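You operate a simulated robot arm through the tools that you are given. There is no shell and no other tool.

Carry out the task below with a simulated robot arm. There is one attempt and no reset: what you move stays moved.

JOB
Put things in order on the top of the workbench. At the end: the red oil can stands where the silver grease tin stood; the silver grease tin stands where the grey lint wad stood; the green nozzle (marked "THICK") from the top of the workbench stands on top of the teal filter; the grey lint wad from the top of the workbench stands on top of the purple filter; whatever was shut is shut again. Leave all else as you found it, and nothing knocked over.

Only the result counts: the job must be done as asked and must still hold three seconds after the hand-in. Knocking over, shifting, dropping, spilling or breaking anything else fails it.

ROBOT AND FRAMES
A 7-joint arm with a two-finger gripper, fixed in place. Base frame: the origin is on the floor under the middle of its stand, x ahead of it, y to its left, z up; the work surface is at about z = 0.88. Units: m, rad, N and s.
With the tool pointing down near the work surface it reaches from about 0.34 to 0.72 m from the base axis. Its first joint turns from -1.152 to 1.152 rad. Payload 2.45 kg.
Tool frame: the origin (TCP) lies between the finger pads and is the grasp point; the fingertips stand 0.026 m ahead of it; z points along the fingers, y is the line along which they close. The gripper opens to 0.096 m; its body begins 0.069 m behind the TCP.
Orientation is that of the tool frame in the base frame, as [roll, pitch, yaw] about the fixed x, y, z axes, in that order (R = Rz(yaw) Ry(pitch) Rx(roll)). With the fingers straight down and closing along the base's y, the tool's x points along the base's -x, its y along +y and its z along -z.

CONTROLS
- The arm moves only by the tool play_rows. Its argument "series" is a list that holds one entry, the list of rows, each a list of 7 numbers: the turn, a rotation vector about the tool's x, y, z in rad, then the shift along the tool's x, y, z in m, then the gripper command, from -1 (shut) to 1 (fully open), values between in proportion. In form: [[[rx, ry, rz, tx, ty, tz, grip], ...]]. A call has 1 to 20 rows; each row is the pose to reach, as a shift and turn from the pose commanded when the call began, along the tool's axes at that moment. Each row takes 0.2 s and may step no farther than 0.05 m and 0.15 rad from the row before; otherwise, or with a gripper value out of range, the whole call is refused. Where a pose cannot be reached the arm comes as near as it can. A force on the tool above 40 N (or 10 N above the force at the start of the call, whichever is more), or a blocked arm, ends the call early, and 0.2 s more pass. The fingers move at their own pace (about 0.05 m/s each) and stop on an object; they squeeze with about 24 N. The grip force told is the motor's: it shows also when the fingers shut on nothing. Time passes only in rows, and 0.2 s behind the last, so rows that repeat a pose let the fingers close. It gives the time, the measured TCP pose, the force on the tool (base axes), the opening and the grip force at its end, in the units of the frame above (readings bear some noise), with the torque about the TCP (base axes, N m) and any sound that the robot's microphone picked up.
- Cameras (640 x 400 px; columns grow to the right, rows downward): "scene" is fixed at [0.1515, -0.3813, 1.4408]; the picture's right is [0.90, -0.44, 0.00], its down [-0.18, -0.37, -0.91] and it looks along [0.40, 0.82, -0.42] (base axes); focal length 337 px, centre (320, 200). "wrist" rides on the gripper at [0.082, 0.003, -0.098] in the tool frame; the picture's right is [-0.04, 1.00, 0.00], its down [-0.73, -0.03, -0.68] and it looks along [-0.68, -0.03, 0.73] (tool axes); focal length 256 px, centre (320, 200). There is no depth. A picture from a camera that has moved, and an enlarged one, comes with that camera's place and axes in the base frame and with its lens.
- camera(camera): a new picture of that camera. No time passes.
- zoom(camera, box): a new picture of the part [left, top, right, bottom] of that camera's present view, enlarged. No time passes.
- close_job(): hands the job in; it is judged then, once.

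Places have to be worked out from the pictures, the camera data and where the tool is seen. Open the gripper and draw the arm clear of the work before you hand the job in, unless the task says otherwise.

The tools are called after "Request:" as a command line: name --argument value ..., lists and objects as JSON in quotes. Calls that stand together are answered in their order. play_rows: Moves the arm, as the interface text tells. Its arguments: {"type":"object","properties":{"series":{"type":"array","items":{"type":"array","items":{"type":"array","items":{"type":"number"}}}}},"required":["series"]} The other tools are called the same way: camera (camera) takes a picture; zoom (camera, box) takes an enlarged picture of a part of a camera's view; close_job () hands the job in.

At the start:

```text
t: 0.0
position: [0.287, 0.2318, 1.1892]
orientation: [3.141, 0.001, -3.141]
wrist_force: [-0.2, 0.2, -0.4]
moment: [0.01, -0.03, -0.02]
finger_gap: 0.0961
grip_force: 0.1
```

scene: 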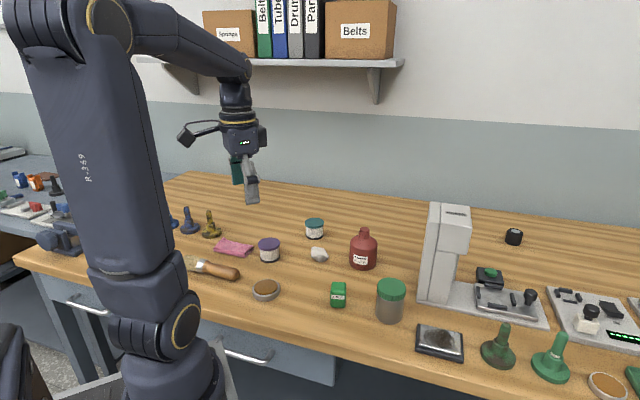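
wrist: 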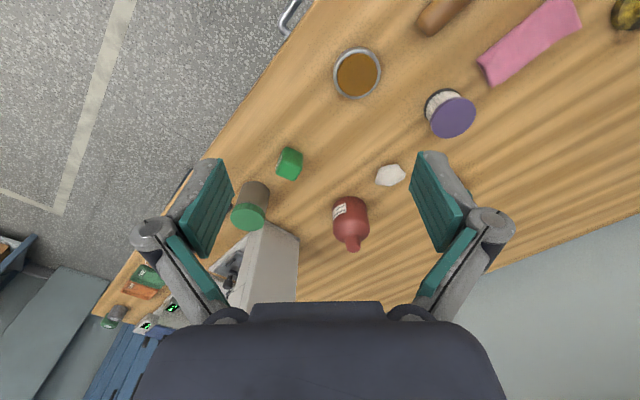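

I'll start by looking at the scene more closely to identify the objects on the bench.

Request:
zoom --camera "scene" --box '[160, 180, 420, 340]'

Request:
zoom --camera "scene" --box '[380, 190, 640, 400]'

Request:
zoom --camera "wrist" --box '[220, 0, 640, 260]'

Request:
zoom --camera "scene" --box '[0, 140, 240, 300]'

```text
2.46 times, centred on (290, 260) of scene
camera zoom: at [0.1515, -0.3813, 1.4408], right [0.9, -0.44, 0.0], down [-0.18, -0.37, -0.91], along [0.4, 0.82, -0.42], focal length 830 px, centre (394, 52)
```

zoom: 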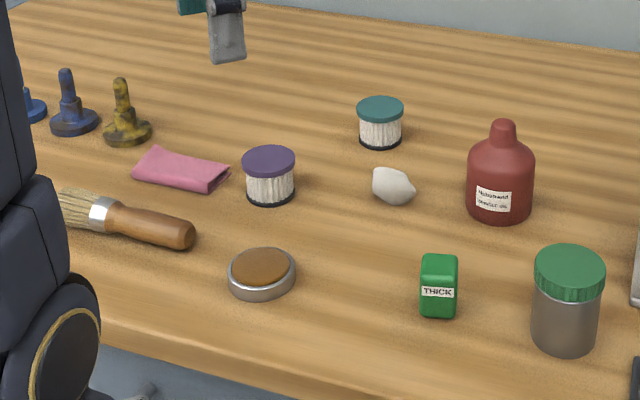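

```text
1.90 times, centred on (510, 295) of scene
camera zoom: at [0.1515, -0.3813, 1.4408], right [0.9, -0.44, 0.0], down [-0.18, -0.37, -0.91], along [0.4, 0.82, -0.42], focal length 642 px, centre (-42, 19)
```

zoom: 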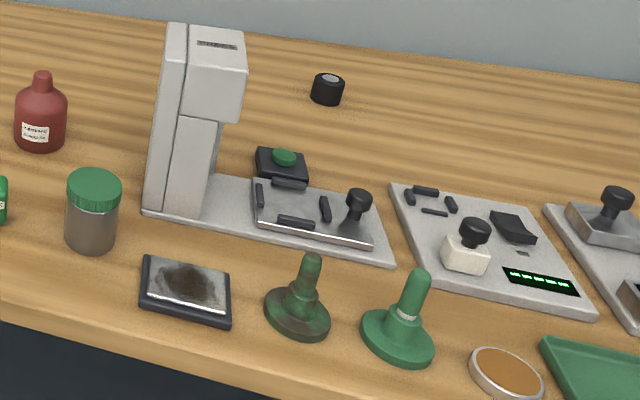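

```text
1.52 times, centred on (430, 130) of wrist
camera zoom: at [0.2049, 0.235, 1.2869], right [0.04, 1.0, 0.0], down [0.73, -0.03, 0.68], along [0.68, -0.03, -0.73], focal length 390 px, centre (152, 307)
```

zoom: 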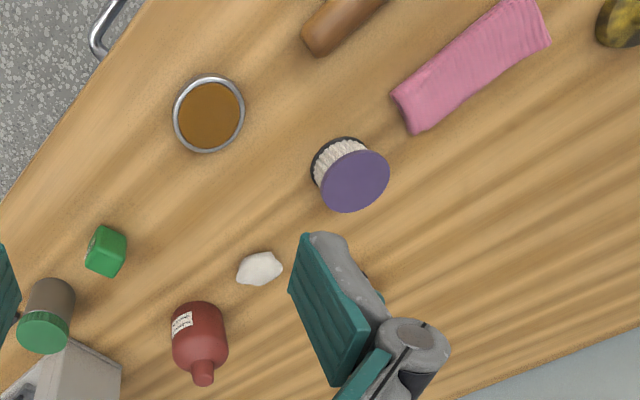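

```text
2.50 times, centred on (120, 220) of scene
camera zoom: at [0.1515, -0.3813, 1.4408], right [0.9, -0.44, 0.0], down [-0.18, -0.37, -0.91], along [0.4, 0.82, -0.42], focal length 843 px, centre (820, 150)
```

zoom: 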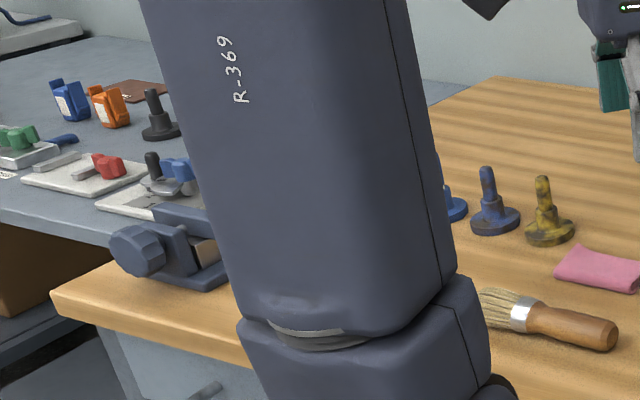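

The lint wad, filters, bottle, tin and THICK cube are visible; there is a second tin far right, so I'll zoom closer to tell them apart.

Request:
zoom --camera "scene" --box '[560, 350, 640, 400]'

Request:
zoom --camera "scene" --box '[240, 265, 320, 315]'

Request:
zoom --camera "scene" --box '[290, 210, 386, 270]'

Request:
zoom --camera "scene" --box '[310, 265, 406, 325]'

Request:
zoom --camera "wrist" --box '[0, 200, 320, 400]'

Request:
zoom --camera "scene" --box '[240, 230, 304, 270]'

```text
8.00 times, centred on (600, 375) of scene
camera zoom: at [0.1515, -0.3813, 1.4408], right [0.9, -0.44, 0.0], down [-0.18, -0.37, -0.91], along [0.4, 0.82, -0.42], focal length 2698 px, centre (-1920, -1200)
```

zoom: 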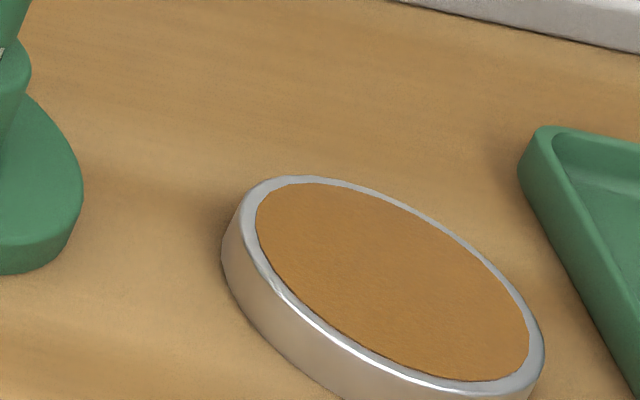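

```text
8.00 times, centred on (280, 290) of scene
camera zoom: at [0.1515, -0.3813, 1.4408], right [0.9, -0.44, 0.0], down [-0.18, -0.37, -0.91], along [0.4, 0.82, -0.42], focal length 2698 px, centre (640, -520)
```

zoom: 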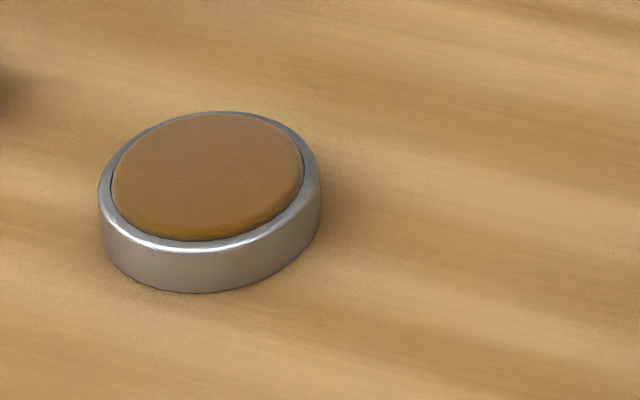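

```text
6.67 times, centred on (338, 240) of scene
camera zoom: at [0.1515, -0.3813, 1.4408], right [0.9, -0.44, 0.0], down [-0.18, -0.37, -0.91], along [0.4, 0.82, -0.42], focal length 2249 px, centre (200, -67)
```

zoom: 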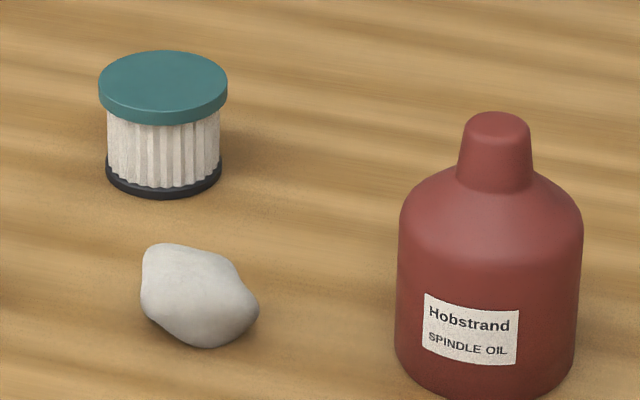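

```text
6.67 times, centred on (358, 295) of scene
camera zoom: at [0.1515, -0.3813, 1.4408], right [0.9, -0.44, 0.0], down [-0.18, -0.37, -0.91], along [0.4, 0.82, -0.42], focal length 2249 px, centre (67, -433)
```

zoom: 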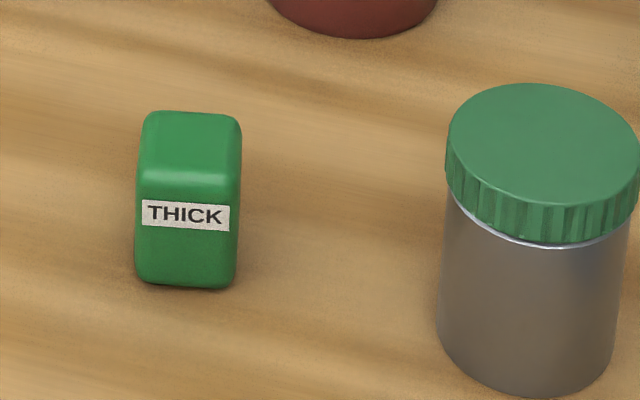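

```text
2.00 times, centred on (160, 300) of wrist
camera zoom: at [0.2049, 0.235, 1.2869], right [0.04, 1.0, 0.0], down [0.73, -0.03, 0.68], along [0.68, -0.03, -0.73], focal length 512 px, centre (640, 0)
```

zoom: 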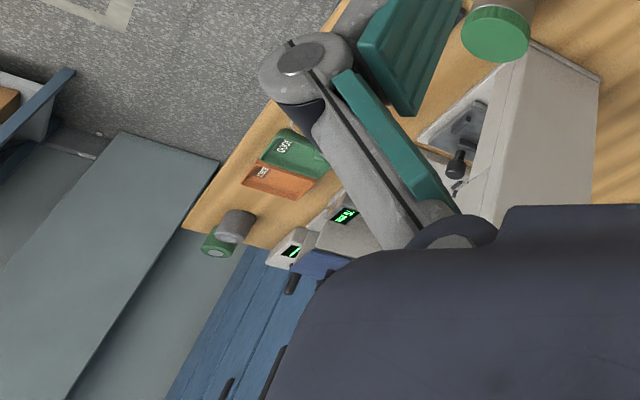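

```text
10.00 times, centred on (272, 250) of scene
camera zoom: at [0.1515, -0.3813, 1.4408], right [0.9, -0.44, 0.0], down [-0.18, -0.37, -0.91], along [0.4, 0.82, -0.42], focal length 3373 px, centre (800, -300)
```

zoom: 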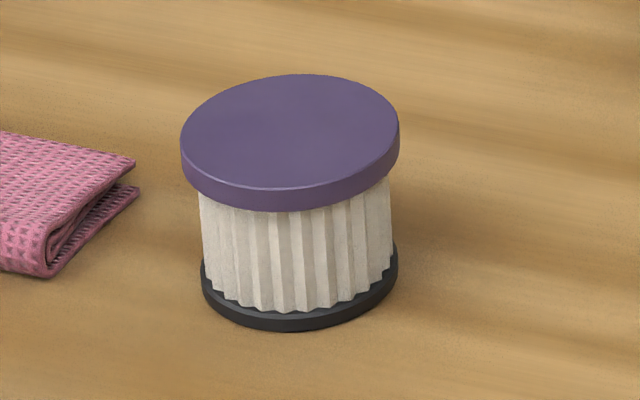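

The near tin at about [0.32, 0.27], the wad at about [0.51, 0.35], purple filter at about [0.38, 0.41], teal filter at about [0.55, 0.47], oil can at about [0.61, 0.28] and THICK nozzle at about [0.47, 0.16] are identified. I'll move above the wad for a precise look.

Request:
play_rows --series '[[[0, 0, 0, -0.0276, 0.015, 0.0161, 1], [0, 0, 0, -0.0553, 0.03, 0.0323, 1], [0, 0, 0, -0.0829, 0.045, 0.0484, 1], [0, 0, 0, -0.1105, 0.06, 0.0645, 1], [0, 0, 0, -0.1381, 0.075, 0.0806, 1], [0, 0, 0, -0.1658, 0.09, 0.0968, 1], [0, 0, 0, -0.1934, 0.105, 0.1129, 1], [0, 0, 0, -0.221, 0.12, 0.129, 1], [0, 0, 0, -0.221, 0.12, 0.129, 1]]]'

Request:
camera --camera "wrist"

Request:
camera --camera "scene"

```text
t: 2.0
position: [0.5062, 0.3542, 1.0592]
orientation: [-3.141, -0.001, 3.141]
wrist_force: [-0.2, -0.3, -0.9]
moment: [0.02, 0.02, 0.01]
finger_gap: 0.096
grip_force: 0.0
```

```text
taken
camera wrist: at [0.4253, 0.3569, 1.1593], right [0.04, 1.0, 0.0], down [0.73, -0.03, 0.68], along [0.68, -0.03, -0.73], focal length 256 px, centre (320, 200)
```

wrist: 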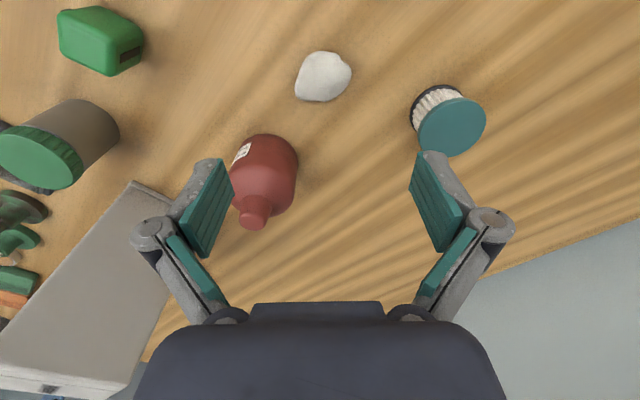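

```text
taken
```

scene: 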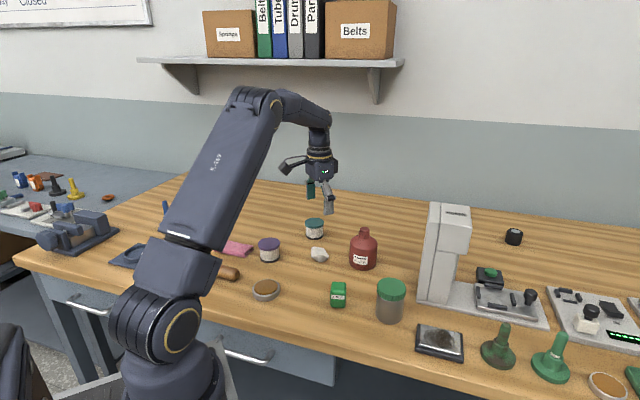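

The wad appears just above the picture centre between the fingers, at about [0.508, 0.356]. I'll zoom in to measure its shape and that of its neighbours.

Request:
zoom --camera "wrist" --box '[275, 30, 371, 120]'

Request:
zoom --camera "wrist" --box '[380, 60, 540, 160]'

Request:
zoom --camera "wrist" --box '[190, 110, 350, 240]'

Request:
zoom --camera "scene" --box '[250, 160, 410, 280]'

```text
4.44 times, centred on (323, 75) of wrist
camera zoom: at [0.4253, 0.3569, 1.1593], right [0.04, 1.0, 0.0], down [0.73, -0.03, 0.68], along [0.68, -0.03, -0.73], focal length 1138 px, centre (307, 756)
```

zoom: 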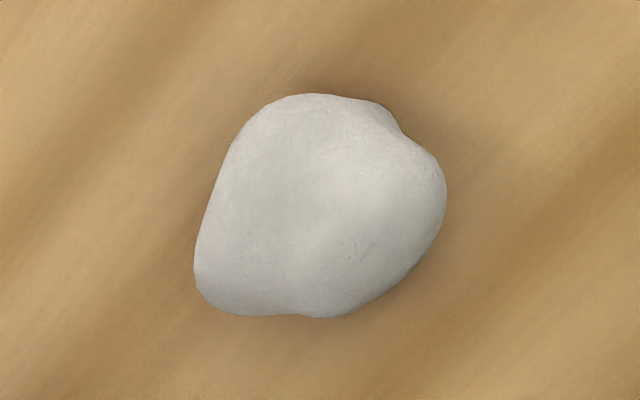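

```text
4.00 times, centred on (460, 110) of wrist
camera zoom: at [0.4253, 0.3569, 1.1593], right [0.04, 1.0, 0.0], down [0.73, -0.03, 0.68], along [0.68, -0.03, -0.73], focal length 1024 px, centre (-240, 560)
```

zoom: 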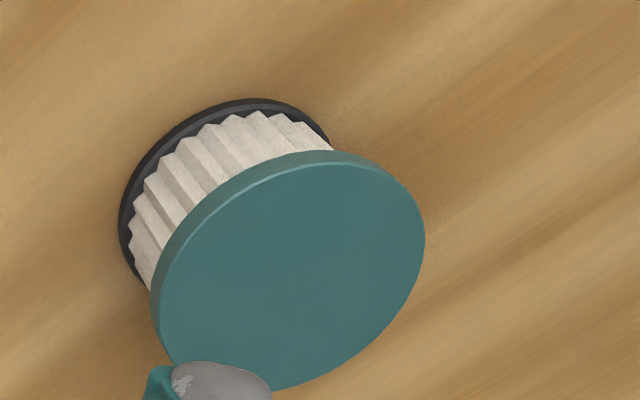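

```text
3.08 times, centred on (270, 175) of wrist
camera zoom: at [0.4253, 0.3569, 1.1593], right [0.04, 1.0, 0.0], down [0.73, -0.03, 0.68], along [0.68, -0.03, -0.73], focal length 788 px, centre (474, 277)
```

zoom: 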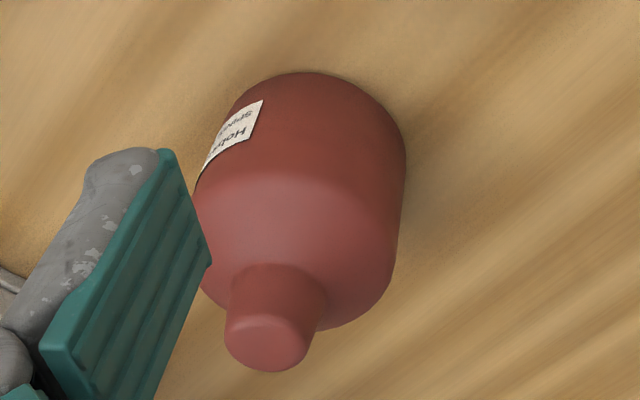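

```text
3.33 times, centred on (330, 220) of scene
camera zoom: at [0.1515, -0.3813, 1.4408], right [0.9, -0.44, 0.0], down [-0.18, -0.37, -0.91], along [0.4, 0.82, -0.42], focal length 1124 px, centre (287, 133)
```

zoom: 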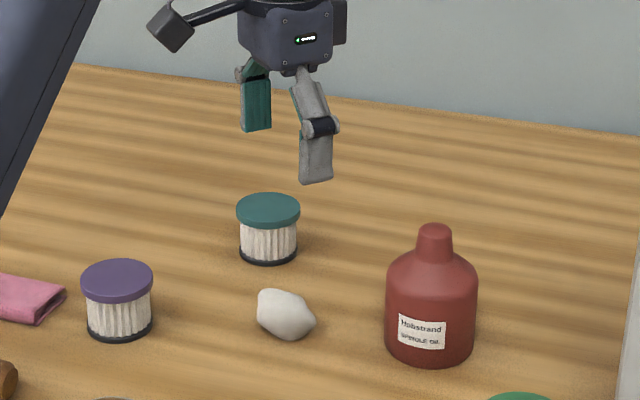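

From the wrist view, the wad's centre is about 1 mm in x and 2 mm in y from directly under the TCP, and its flattest sides face roughly [0.51, 0.86]. I'll turn the tool about +0.54 rad, narrow the opening and drop partway to check alignment.

Request:
play_rows --series '[[[0, 0, 0.135, -0.001, 0.002, 0.02, 0.6], [0, 0, 0.27, -0.001, 0.002, 0.04, 0.6], [0, 0, 0.405, -0.001, 0.002, 0.06, 0.6], [0, 0, 0.54, -0.001, 0.002, 0.08, 0.6], [0, 0, 0.54, -0.001, 0.002, 0.08, 0.6], [0, 0, 0.54, -0.001, 0.002, 0.08, 0.6]]]'

Request:
camera --camera "wrist"

Request:
zoom --camera "scene" --box '[250, 160, 410, 280]'

```text
t: 3.4
position: [0.5085, 0.3547, 0.9783]
orientation: [-3.141, 0.0, 2.599]
wrist_force: [0.2, -0.2, 0.5]
moment: [-0.04, 0.04, 0.03]
finger_gap: 0.0766
grip_force: 0.0
```

```text
taken
camera wrist: at [0.4406, 0.3988, 1.0772], right [0.55, 0.84, 0.0], down [0.61, -0.4, 0.68], along [0.57, -0.37, -0.73], focal length 256 px, centre (320, 200)
```

wrist: 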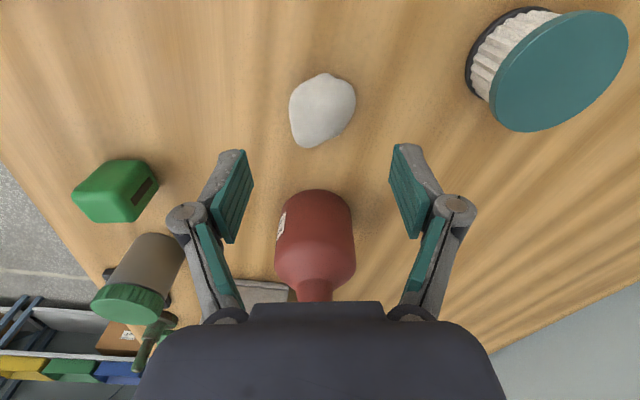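

```text
3.33 times, centred on (330, 220) of scene
camera zoom: at [0.1515, -0.3813, 1.4408], right [0.9, -0.44, 0.0], down [-0.18, -0.37, -0.91], along [0.4, 0.82, -0.42], focal length 1124 px, centre (287, 133)
```

zoom: 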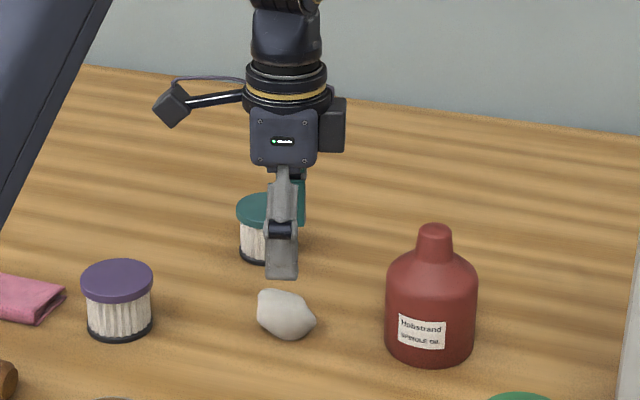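

The wad is centred between the fingers within about 1.5 mm. I'll descend to TCP z ≈ 0.910 and close on it.

Request:
play_rows --series '[[[0, 0, 0, 0.001, 0.001, 0.025, 0.6], [0, 0, 0, 0.001, 0.001, 0.05, 0.6], [0, 0, 0, 0.001, 0.001, 0.07, 0.6], [0, 0, 0, 0.001, 0.001, 0.07, 0.6], [0, 0, 0, 0.001, 0.001, 0.07, -0.2], [0, 0, 0, 0.001, 0.001, 0.07, -1], [0, 0, 0, 0.001, 0.001, 0.07, -1], [0, 0, 0, 0.001, 0.001, 0.07, -1], [0, 0, 0, 0.001, 0.001, 0.07, -1]]]'

Request:
camera --camera "wrist"

Request:
zoom --camera "scene" --box '[250, 160, 410, 280]'

```text
t: 5.4
position: [0.5066, 0.3537, 0.9085]
orientation: [-3.14, 0.0, 2.603]
wrist_force: [0.4, -0.3, 1.8]
moment: [-0.03, 0.01, 0.0]
finger_gap: 0.0411
grip_force: 23.8
```

```text
taken
camera wrist: at [0.4397, 0.3998, 1.0067], right [0.55, 0.84, 0.0], down [0.61, -0.4, 0.68], along [0.57, -0.37, -0.73], focal length 256 px, centre (320, 200)
```

wrist: 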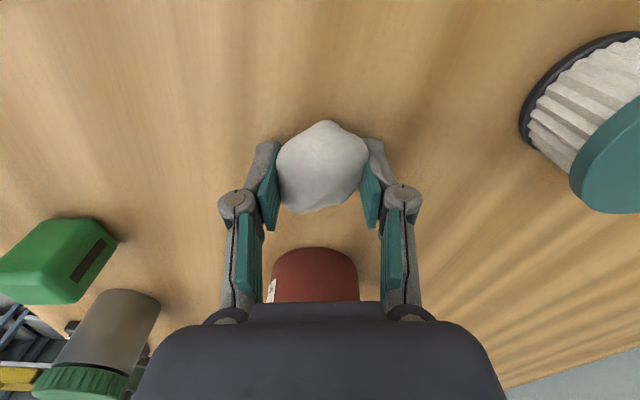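

```text
3.33 times, centred on (330, 220) of scene
camera zoom: at [0.1515, -0.3813, 1.4408], right [0.9, -0.44, 0.0], down [-0.18, -0.37, -0.91], along [0.4, 0.82, -0.42], focal length 1124 px, centre (287, 133)
```

zoom: 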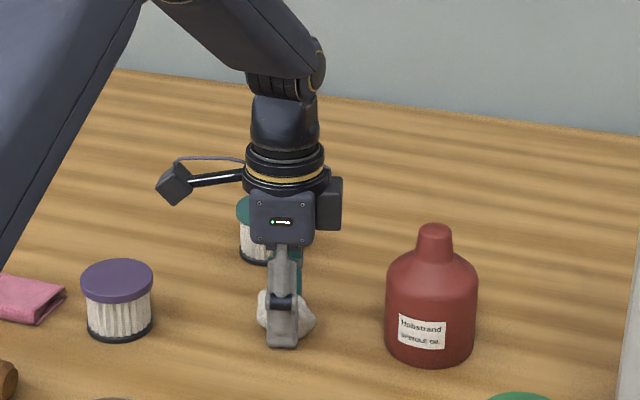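

The wad is firmly held (gap 0.041 m), and its original spot is about [0.508, 0.355]. I'll lift it and carry it above the purple filter at about [0.38, 0.418], staying high to look first.

Request:
play_rows --series '[[[0, 0, 0, 0, 0, -0.02, -1], [0, 0, 0, 0, 0, -0.055, -1], [0, 0, 0, 0, 0, -0.09, -1], [0, 0, 0, 0, 0, -0.125, -1], [0, 0, 0, 0.02, -0.0017, -0.14, -1], [0, 0, 0, 0.055, -0.0047, -0.14, -1], [0, 0, 0, 0.09, -0.0078, -0.14, -1], [0, 0, 0, 0.125, -0.0108, -0.14, -1], [0, 0, 0, 0.1427, -0.0123, -0.14, -1], [0, 0, 0, 0.1427, -0.0123, -0.14, -1]]]'

Request:
camera --camera "wrist"

Request:
camera --camera "scene"

```text
t: 7.6
position: [0.3776, 0.4191, 1.0506]
orientation: [-3.141, 0.0, 2.6]
wrist_force: [0.3, -1.0, -0.1]
moment: [0.0, -0.01, -0.01]
finger_gap: 0.0409
grip_force: 24.2
```

```text
taken
camera wrist: at [0.3093, 0.4639, 1.1486], right [0.55, 0.84, 0.0], down [0.61, -0.4, 0.68], along [0.57, -0.37, -0.73], focal length 256 px, centre (320, 200)
```

wrist: 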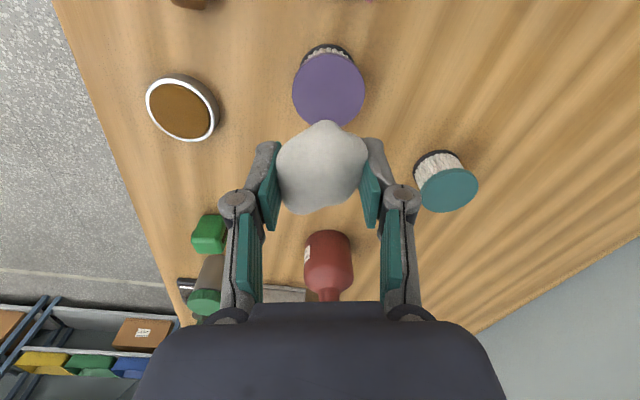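

```text
taken
```

scene: 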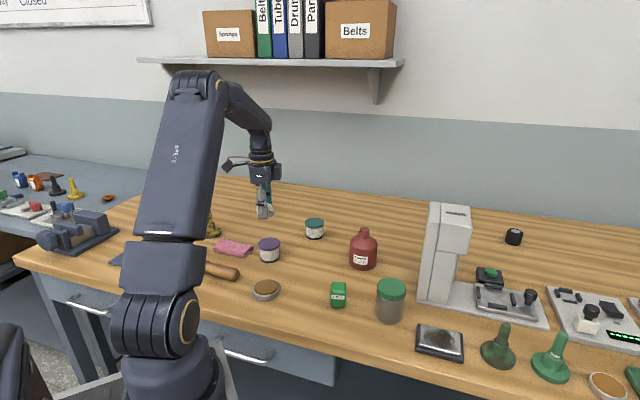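

The wad rides securely. I'll zoom on the purple and teal filters and the tin in this wrist view for measurement.

Request:
zoom --camera "wrist" --box '[272, 30, 384, 100]'

Request:
zoom --camera "wrist" --box '[120, 60, 248, 140]'

Request:
zoom --camera "wrist" --box '[390, 135, 518, 215]'

```text
5.71 times, centred on (328, 65) of wrist
camera zoom: at [0.3093, 0.4639, 1.1486], right [0.55, 0.84, 0.0], down [0.61, -0.4, 0.68], along [0.57, -0.37, -0.73], focal length 1463 px, centre (274, 971)
```

zoom: 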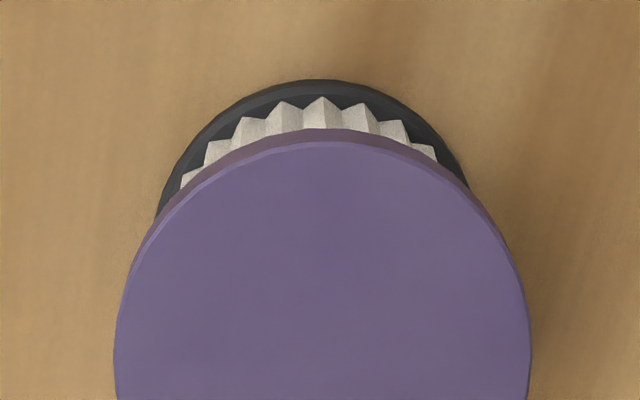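

```text
5.00 times, centred on (184, 100) of wrist
camera zoom: at [0.3093, 0.4639, 1.1486], right [0.55, 0.84, 0.0], down [0.61, -0.4, 0.68], along [0.57, -0.37, -0.73], focal length 1280 px, centre (1000, 700)
```

zoom: 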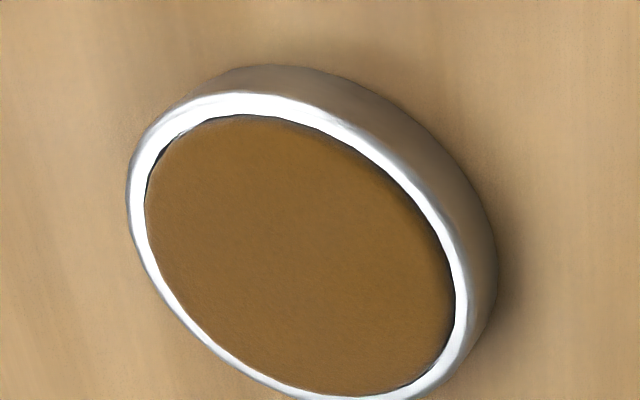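

```text
5.00 times, centred on (454, 175) of wrist
camera zoom: at [0.3093, 0.4639, 1.1486], right [0.55, 0.84, 0.0], down [0.61, -0.4, 0.68], along [0.57, -0.37, -0.73], focal length 1280 px, centre (-350, 325)
```

zoom: 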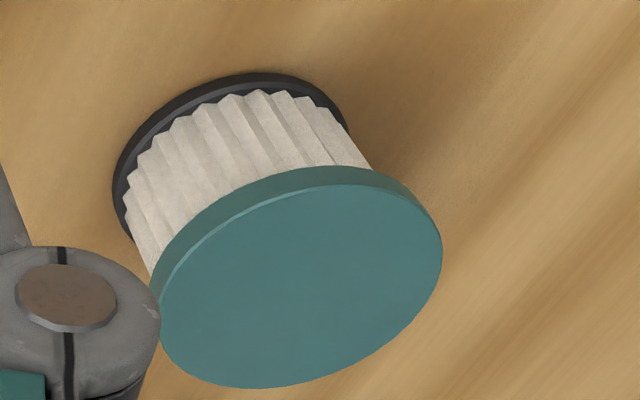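

The purple cap sits about 6 mm toward the tool's +y from the TCP, with its top at about z 0.93. I'll shift over and lower the wad to just above the cap.

Request:
play_rows --series '[[[0, 0, 0, 0, 0.006, 0.01, -1], [0, 0, 0, 0, 0.006, 0.035, -1], [0, 0, 0, 0, 0.006, 0.06, -1], [0, 0, 0, 0, 0.006, 0.08, -1], [0, 0, 0, 0, 0.006, 0.08, -1]]]'

Request:
camera --camera "wrist"

Request:
zoom --camera "scene" --box '[230, 210, 310, 270]'

```text
t: 8.8
position: [0.3808, 0.4241, 0.9694]
orientation: [3.142, -0.001, 2.603]
wrist_force: [0.1, 0.6, -0.1]
moment: [0.0, 0.01, -0.02]
finger_gap: 0.0405
grip_force: 24.0
```

```text
taken
camera wrist: at [0.3141, 0.4691, 1.0677], right [0.55, 0.84, 0.0], down [0.61, -0.4, 0.68], along [0.57, -0.37, -0.73], focal length 256 px, centre (320, 200)
```

wrist: 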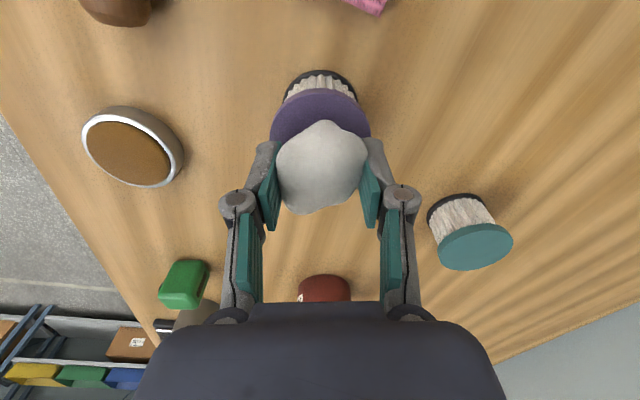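

```text
6.67 times, centred on (270, 240) of scene
camera zoom: at [0.1515, -0.3813, 1.4408], right [0.9, -0.44, 0.0], down [-0.18, -0.37, -0.91], along [0.4, 0.82, -0.42], focal length 2249 px, centre (653, -67)
```

zoom: 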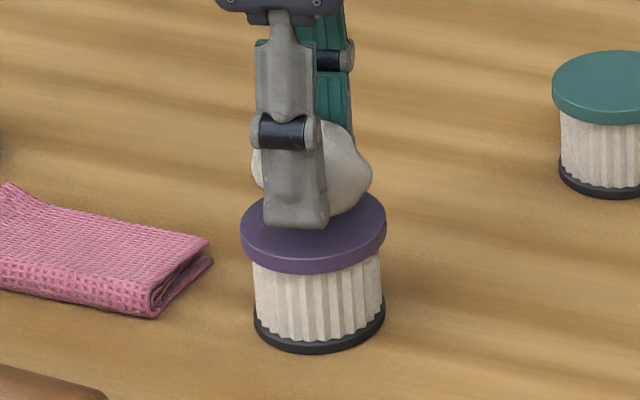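

The wad is centred over the purple cap. I'll lower in small steps and watch the force for contact.

Request:
play_rows --series '[[[0, 0, 0, 0.001, 0, 0.003, -1], [0, 0, 0, 0.001, 0, 0.006, -1], [0, 0, 0, 0.001, 0, 0.007, -1], [0, 0, 0, 0.001, 0, 0.008, -1]]]'

Request:
zoom --camera "scene" --box '[230, 210, 310, 270]'

```text
t: 9.8
position: [0.3823, 0.4233, 0.9615]
orientation: [3.141, 0.001, 2.602]
wrist_force: [-0.4, 0.5, 0.4]
moment: [0.01, 0.01, 0.01]
finger_gap: 0.0407
grip_force: 24.1
```

```text
6.67 times, centred on (270, 240) of scene
camera zoom: at [0.1515, -0.3813, 1.4408], right [0.9, -0.44, 0.0], down [-0.18, -0.37, -0.91], along [0.4, 0.82, -0.42], focal length 2249 px, centre (653, -67)
```

zoom: 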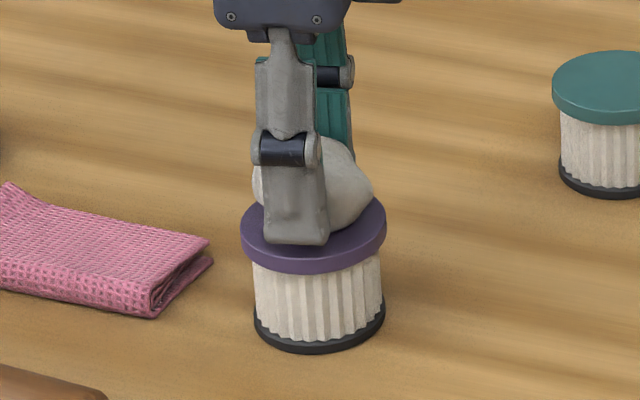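

No contact force yet at commanded z ≈ 0.962; I'll creep down another couple of millimetres.

Request:
play_rows --series '[[[0, 0, 0, 0, 0, 0.001, -1], [0, 0, 0, 0, 0, 0.002, -1]]]'

```text
t: 10.4
position: [0.3812, 0.4245, 0.9604]
orientation: [-3.14, 0.0, 2.602]
wrist_force: [0.3, -0.2, 0.0]
moment: [0.01, 0.02, 0.01]
finger_gap: 0.0409
grip_force: 23.8
```

Request:
play_rows --series '[[[0, 0, 0, 0, 0, 0.001, -1], [0, 0, 0, 0, 0, 0.002, -1]]]'

Request:
zoom --camera "scene" --box '[250, 215, 298, 251]'

```text
t: 11.0
position: [0.3815, 0.4238, 0.9598]
orientation: [3.141, 0.0, 2.602]
wrist_force: [-2.3, -1.4, 6.1]
moment: [-0.05, 0.12, 0.01]
finger_gap: 0.0406
grip_force: 24.7
```

```text
11.11 times, centred on (274, 233) of scene
camera zoom: at [0.1514, -0.3814, 1.4408], right [0.9, -0.44, 0.0], down [-0.18, -0.37, -0.91], along [0.4, 0.82, -0.42], focal length 3748 px, centre (831, -167)
```

zoom: 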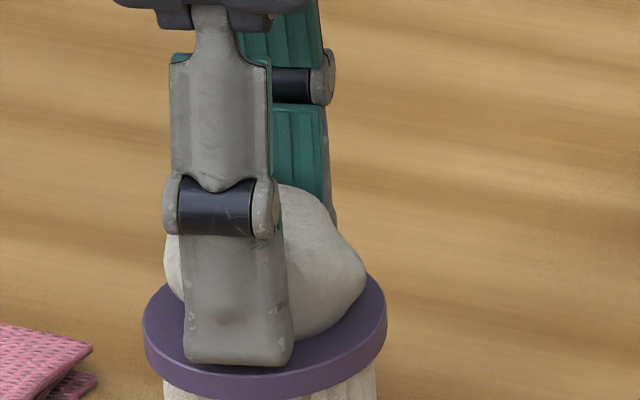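

Contact at about 6 N, so the wad is resting on the cap. I'll ease off half a millimetre, open gently and rise straight up.

Request:
play_rows --series '[[[0, 0, 0, 0, 0, -0.0007, -1], [0, 0, 0, 0, 0, -0.0007, -0.1], [0, 0, 0, 0, 0, -0.0007, 0.0], [0, 0, 0, 0, 0, -0.0007, 0.3], [0, 0, 0, 0, 0, -0.0007, 0.6], [0, 0, 0, 0, 0, -0.0007, 0.6], [0, 0, 0, 0, 0, -0.0007, 0.6]]]'

Request:
zoom --camera "scene" --box '[230, 210, 310, 270]'

Request:
camera --camera "wrist"

```text
t: 12.6
position: [0.3824, 0.4221, 0.9601]
orientation: [3.141, -0.001, 2.603]
wrist_force: [0.5, -0.2, -0.3]
moment: [-0.02, -0.04, -0.02]
finger_gap: 0.0768
grip_force: 0.1
```

```text
6.67 times, centred on (270, 240) of scene
camera zoom: at [0.1515, -0.3813, 1.4408], right [0.9, -0.44, 0.0], down [-0.18, -0.37, -0.91], along [0.4, 0.82, -0.42], focal length 2249 px, centre (653, -67)
```

zoom: 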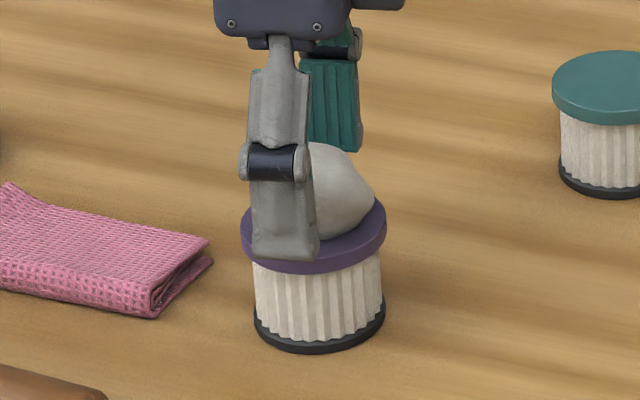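

```text
taken
camera wrist: at [0.3134, 0.4686, 1.0572], right [0.55, 0.84, 0.0], down [0.61, -0.4, 0.68], along [0.57, -0.37, -0.73], focal length 256 px, centre (320, 200)
```

wrist: 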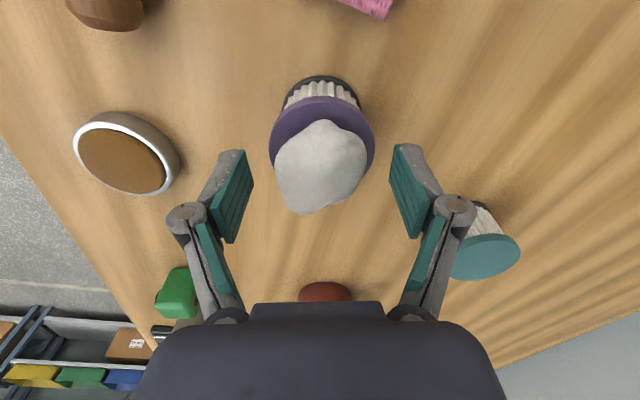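

The wad sits stably on the purple filter. I'll rise and move above the grease tin at about [0.325, 0.281] to view it.

Request:
play_rows --series '[[[0, 0, 0, 0, 0, -0.015, 0.6], [0, 0, 0, 0, 0, -0.045, 0.6], [0, 0, 0, 0, 0, -0.08, 0.6], [0, 0, 0, 0, 0, -0.1, 0.6], [0, 0, 0, -0.0061, -0.038, -0.1, 1], [0, 0, 0, -0.0122, -0.0759, -0.1, 1], [0, 0, 0, -0.0182, -0.1139, -0.1, 1], [0, 0, 0, -0.0243, -0.1518, -0.1, 1], [0, 0, 0, -0.0243, -0.1518, -0.1, 1]]]'

Request:
camera --camera "wrist"

Request:
zoom --camera "scene" --box '[220, 190, 380, 310]'

```text
t: 14.6
position: [0.3247, 0.2791, 1.0592]
orientation: [-3.14, 0.0, 2.603]
wrist_force: [0.4, 0.3, -0.5]
moment: [0.01, -0.01, -0.02]
finger_gap: 0.0962
grip_force: 0.1
```

```text
taken
camera wrist: at [0.257, 0.3244, 1.1573], right [0.55, 0.84, 0.0], down [0.61, -0.4, 0.68], along [0.57, -0.37, -0.73], focal length 256 px, centre (320, 200)
```

wrist: 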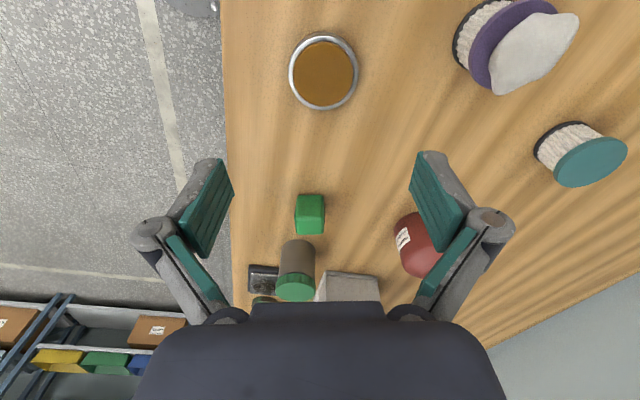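

```text
3.33 times, centred on (300, 250) of scene
camera zoom: at [0.1515, -0.3813, 1.4408], right [0.9, -0.44, 0.0], down [-0.18, -0.37, -0.91], along [0.4, 0.82, -0.42], focal length 1124 px, centre (387, 33)
```

zoom: 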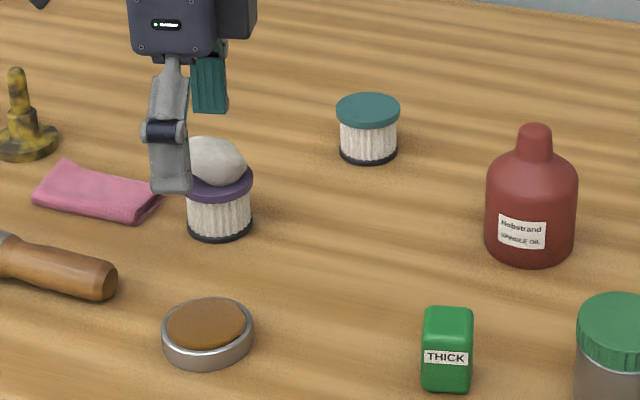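

Request:
zoom --camera "wrist" --box '[259, 20, 387, 120]'

Request:
zoom --camera "wrist" --box '[250, 180, 370, 310]'

```text
4.00 times, centred on (323, 70) of wrist
camera zoom: at [0.257, 0.3244, 1.1573], right [0.55, 0.84, 0.0], down [0.61, -0.4, 0.68], along [0.57, -0.37, -0.73], focal length 1024 px, centre (308, 720)
```

zoom: 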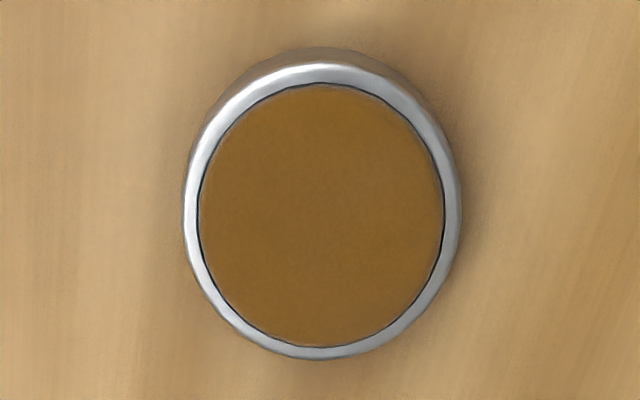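

```text
3.08 times, centred on (310, 245) of wrist
camera zoom: at [0.257, 0.3244, 1.1573], right [0.55, 0.84, 0.0], down [0.61, -0.4, 0.68], along [0.57, -0.37, -0.73], focal length 788 px, centre (351, 62)
```

zoom: 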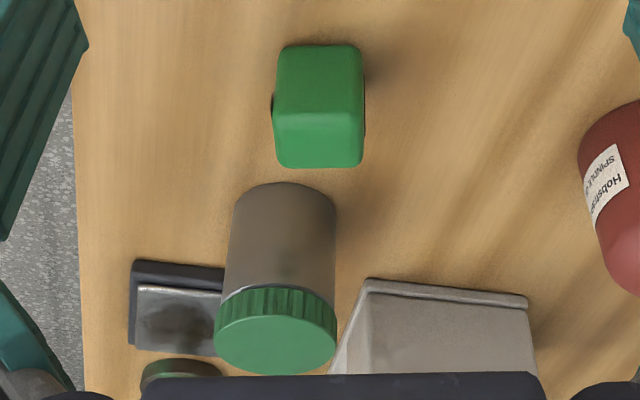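

The tin centre is about 1 mm and 3 mm (tool x, y) from the TCP, so it stands at about [0.3257, 0.2841], diameter about 0.067 m. I'll descend over it and grip.

Request:
play_rows --series '[[[0, 0, 0, 0.001, 0.003, 0.03, 0.95], [0, 0, 0, 0.001, 0.003, 0.07, 0.95], [0, 0, 0, 0.001, 0.003, 0.11, 0.95], [0, 0, 0, 0.001, 0.003, 0.135, 0.95], [0, 0, 0, 0.001, 0.003, 0.145, 0.95], [0, 0, 0, 0.001, 0.003, 0.15, 0.95], [0, 0, 0, 0.001, 0.003, 0.15, 0.95]]]'

Request:
camera --camera "wrist"

Request:
zoom --camera "scene" --box '[220, 240, 316, 312]'

```text
t: 16.2
position: [0.325, 0.2835, 0.9085]
orientation: [-3.141, 0.001, 2.603]
wrist_force: [0.4, -0.3, -1.3]
moment: [0.0, 0.01, 0.02]
finger_gap: 0.0935
grip_force: 0.1
```

```text
taken
camera wrist: at [0.2574, 0.3295, 1.0068], right [0.55, 0.84, 0.0], down [0.61, -0.4, 0.68], along [0.57, -0.37, -0.73], focal length 256 px, centre (320, 200)
```

wrist: 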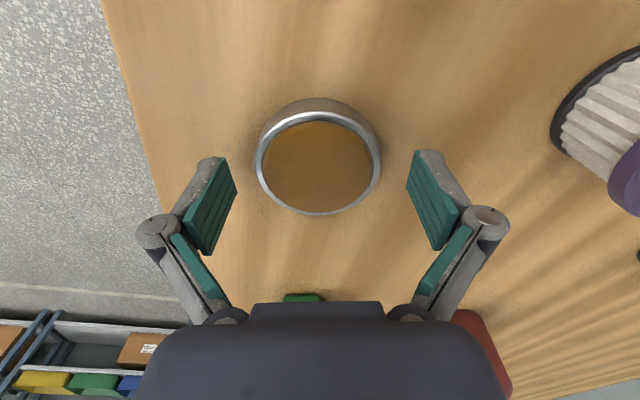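

```text
5.56 times, centred on (268, 276) of scene
camera zoom: at [0.1515, -0.3813, 1.4408], right [0.9, -0.44, 0.0], down [-0.18, -0.37, -0.91], along [0.4, 0.82, -0.42], focal length 1874 px, centre (609, -222)
```

zoom: 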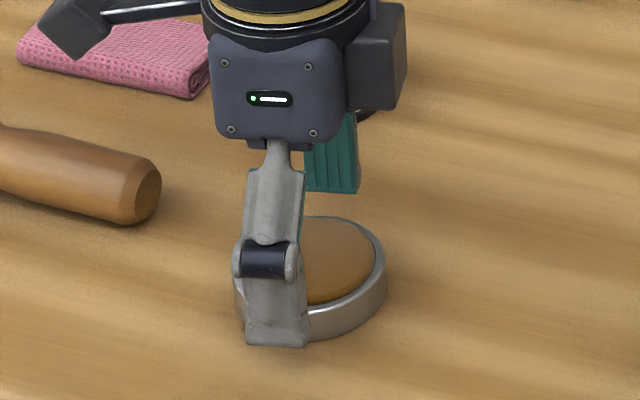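

The tin is centred between the open fingers. Closing now.

Request:
play_rows --series '[[[0, 0, 0, 0, -0.001, 0, 0.5], [0, 0, 0, 0, -0.001, 0, 0.3], [0, 0, 0, 0, -0.001, 0, -0.3], [0, 0, 0, 0, -0.001, 0, -1], [0, 0, 0, 0, -0.001, 0, -1], [0, 0, 0, 0, -0.001, 0, -1]]]'

Request:
zoom --camera "scene" --box '[220, 240, 316, 312]'

Request:
camera --camera "wrist"

```text
t: 17.6
position: [0.3231, 0.2832, 0.9094]
orientation: [-3.141, 0.0, 2.601]
wrist_force: [-4.7, -1.9, 7.2]
moment: [-0.31, 0.17, -0.18]
finger_gap: 0.0619
grip_force: 45.0
```

```text
5.56 times, centred on (268, 276) of scene
camera zoom: at [0.1513, -0.3814, 1.4408], right [0.9, -0.44, 0.0], down [-0.18, -0.37, -0.91], along [0.4, 0.82, -0.42], focal length 1874 px, centre (609, -222)
```

zoom: 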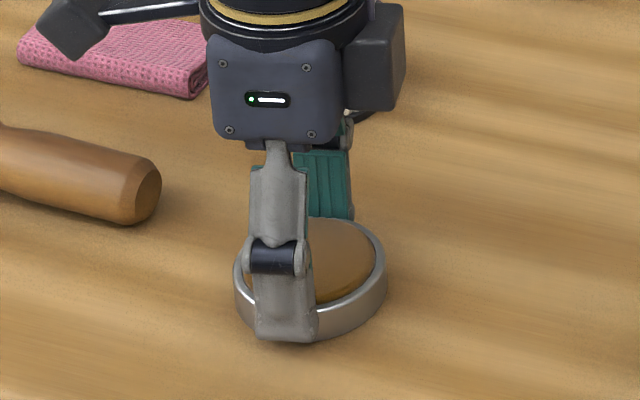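

```text
taken
camera wrist: at [0.2564, 0.3287, 1.0071], right [0.55, 0.84, 0.0], down [0.61, -0.4, 0.68], along [0.57, -0.37, -0.73], focal length 256 px, centre (320, 200)
```

wrist: 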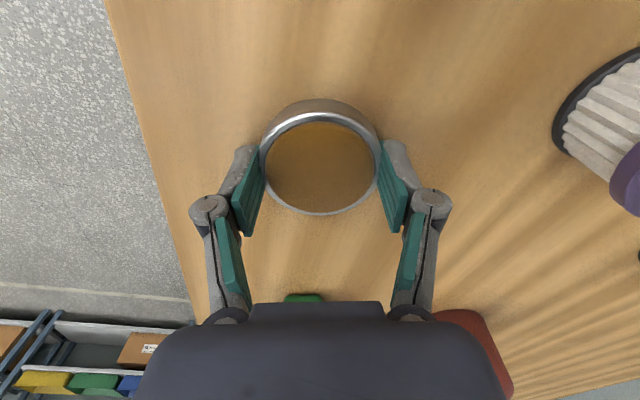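

Gap 0.062 m with a 7 N vertical load; I'll hold still a moment to see if the readings settle before lifting.

Request:
play_rows --series '[[[0, 0, 0, 0, 0, -0.0005, -1], [0, 0, 0, 0, 0, -0.001, -1], [0, 0, 0, 0, 0, -0.001, -1]]]'

Request:
zoom --camera "wrist" --box '[180, 80, 460, 255]'

Request:
zoom --camera "scene" --box '[240, 262, 304, 302]'

```text
t: 18.4
position: [0.3247, 0.2839, 0.909]
orientation: [-3.141, 0.001, 2.599]
wrist_force: [-4.9, 9.1, -31.2]
moment: [0.49, -0.04, -0.78]
finger_gap: 0.062
grip_force: 45.4
```

```text
2.29 times, centred on (320, 168) of wrist
camera zoom: at [0.2564, 0.3287, 1.0072], right [0.55, 0.84, 0.0], down [0.61, -0.4, 0.68], along [0.57, -0.37, -0.73], focal length 585 px, centre (320, 274)
```

zoom: 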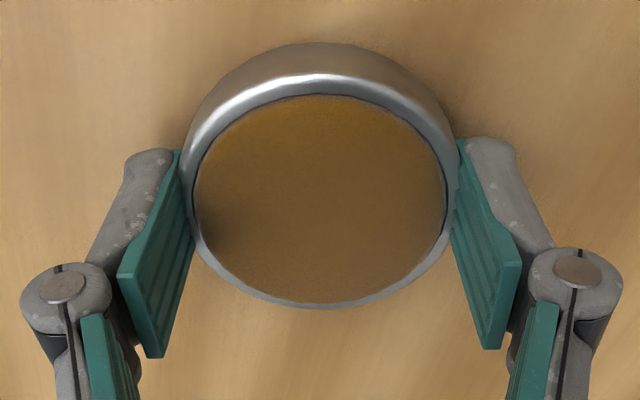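

```text
10.00 times, centred on (272, 282) of scene
camera zoom: at [0.1517, -0.3807, 1.4409], right [0.9, -0.44, 0.0], down [-0.18, -0.37, -0.91], along [0.4, 0.82, -0.42], focal length 3373 px, centre (800, -620)
```

zoom: 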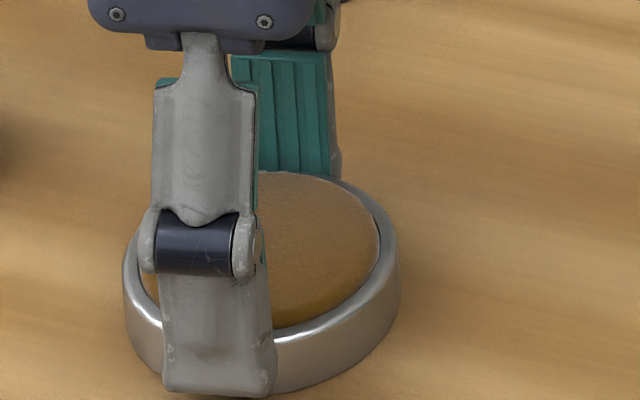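

The tool is being pulled down with 31 N after only a 1 mm lift, so this disc appears to be held fast to the bench rather than free. I'll go back down to relieve the load and open the fingers without moving it.

Request:
play_rows --series '[[[0, 0, 0, 0, 0, 0.0005, -1], [0, 0, 0, 0, 0, 0.001, -1], [0, 0, 0, 0, 0, 0.001, -1]]]'

```text
t: 19.2
position: [0.3237, 0.2832, 0.9082]
orientation: [-3.141, 0.0, 2.601]
wrist_force: [-4.9, 10.8, -6.9]
moment: [-1.22, 0.82, -0.76]
finger_gap: 0.0616
grip_force: 45.4
```

Request:
play_rows --series '[[[0, 0, 0, 0, 0, 0, 0.3], [0, 0, 0, 0, 0, 0, 0.5], [0, 0, 0, 0, 0, 0, 0.8], [0, 0, 0, 0, 0, 0, 0.95], [0, 0, 0, 0, 0, 0, 0.95]]]'

Request:
camera --camera "wrist"

Request:
zoom --camera "scene" --box '[240, 265, 320, 315]'

```text
t: 20.4
position: [0.3255, 0.282, 0.9093]
orientation: [-3.141, 0.0, 2.604]
wrist_force: [0.4, 0.2, 0.2]
moment: [0.03, -0.03, -0.01]
finger_gap: 0.0936
grip_force: 0.1
```

```text
taken
camera wrist: at [0.2563, 0.328, 1.0067], right [0.55, 0.84, 0.0], down [0.61, -0.4, 0.68], along [0.57, -0.37, -0.73], focal length 256 px, centre (320, 200)
```

wrist: 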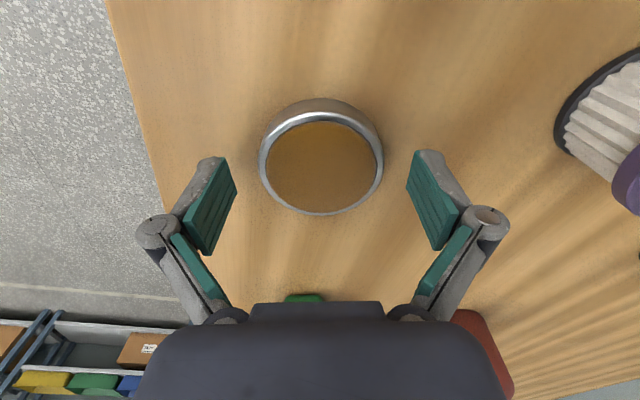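

```text
8.00 times, centred on (280, 290) of scene
camera zoom: at [0.1515, -0.3813, 1.4408], right [0.9, -0.44, 0.0], down [-0.18, -0.37, -0.91], along [0.4, 0.82, -0.42], focal length 2698 px, centre (640, -520)
```

zoom: 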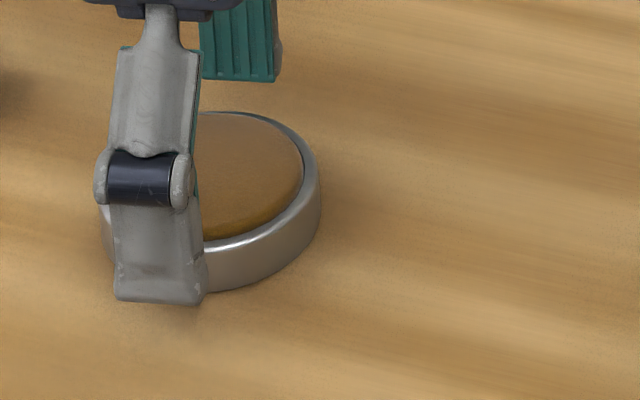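

The disc hasn't moved by even a pixel and is clearly fixed to the bench, so the movable "silver grease tin" must be something else – probably the silver metal canister with the green screw lid. I'll rise and look at that closely.

Request:
play_rows --series '[[[0, 0, 0, 0, 0, -0.03, 0.95], [0, 0, 0, 0, 0, -0.075, 0.95], [0, 0, 0, 0, 0, -0.12, 0.95], [0, 0, 0, 0, 0, -0.165, 1], [0, 0, -0.09, -0.039, -0.0084, -0.171, 1], [0, 0, -0.18, -0.078, -0.0167, -0.171, 1], [0, 0, -0.27, -0.117, -0.0251, -0.171, 1], [0, 0, -0.36, -0.156, -0.0334, -0.171, 1], [0, 0, -0.45, -0.195, -0.0418, -0.171, 1], [0, 0, -0.54, -0.2338, -0.0501, -0.171, 1], [0, 0, -0.54, -0.2338, -0.0501, -0.171, 1]]]'

Request:
camera --camera "wrist"

Request:
camera --camera "scene"

```text
t: 22.8
position: [0.4968, 0.1183, 1.0796]
orientation: [3.141, 0.001, -3.14]
wrist_force: [0.1, -0.4, 0.5]
moment: [0.01, 0.0, 0.0]
finger_gap: 0.0961
grip_force: 0.1
```

```text
taken
camera wrist: at [0.4157, 0.1227, 1.1771], right [0.04, 1.0, 0.0], down [0.73, -0.03, 0.68], along [0.68, -0.03, -0.73], focal length 256 px, centre (320, 200)
```

wrist: 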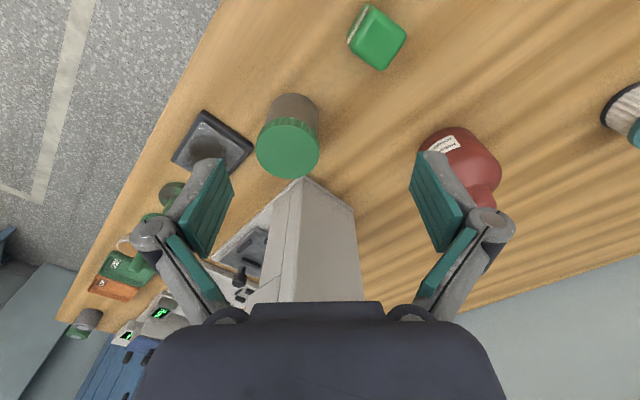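

```text
taken
```

scene: 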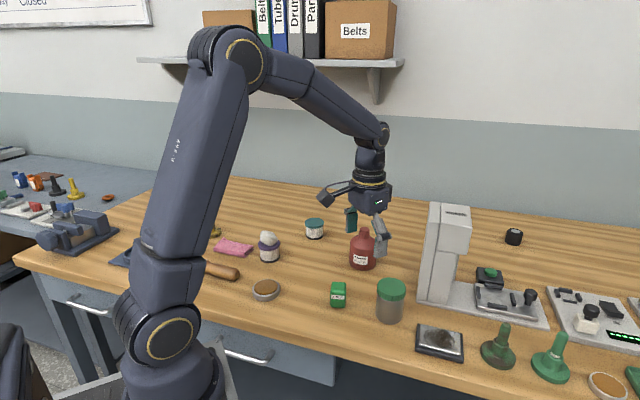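

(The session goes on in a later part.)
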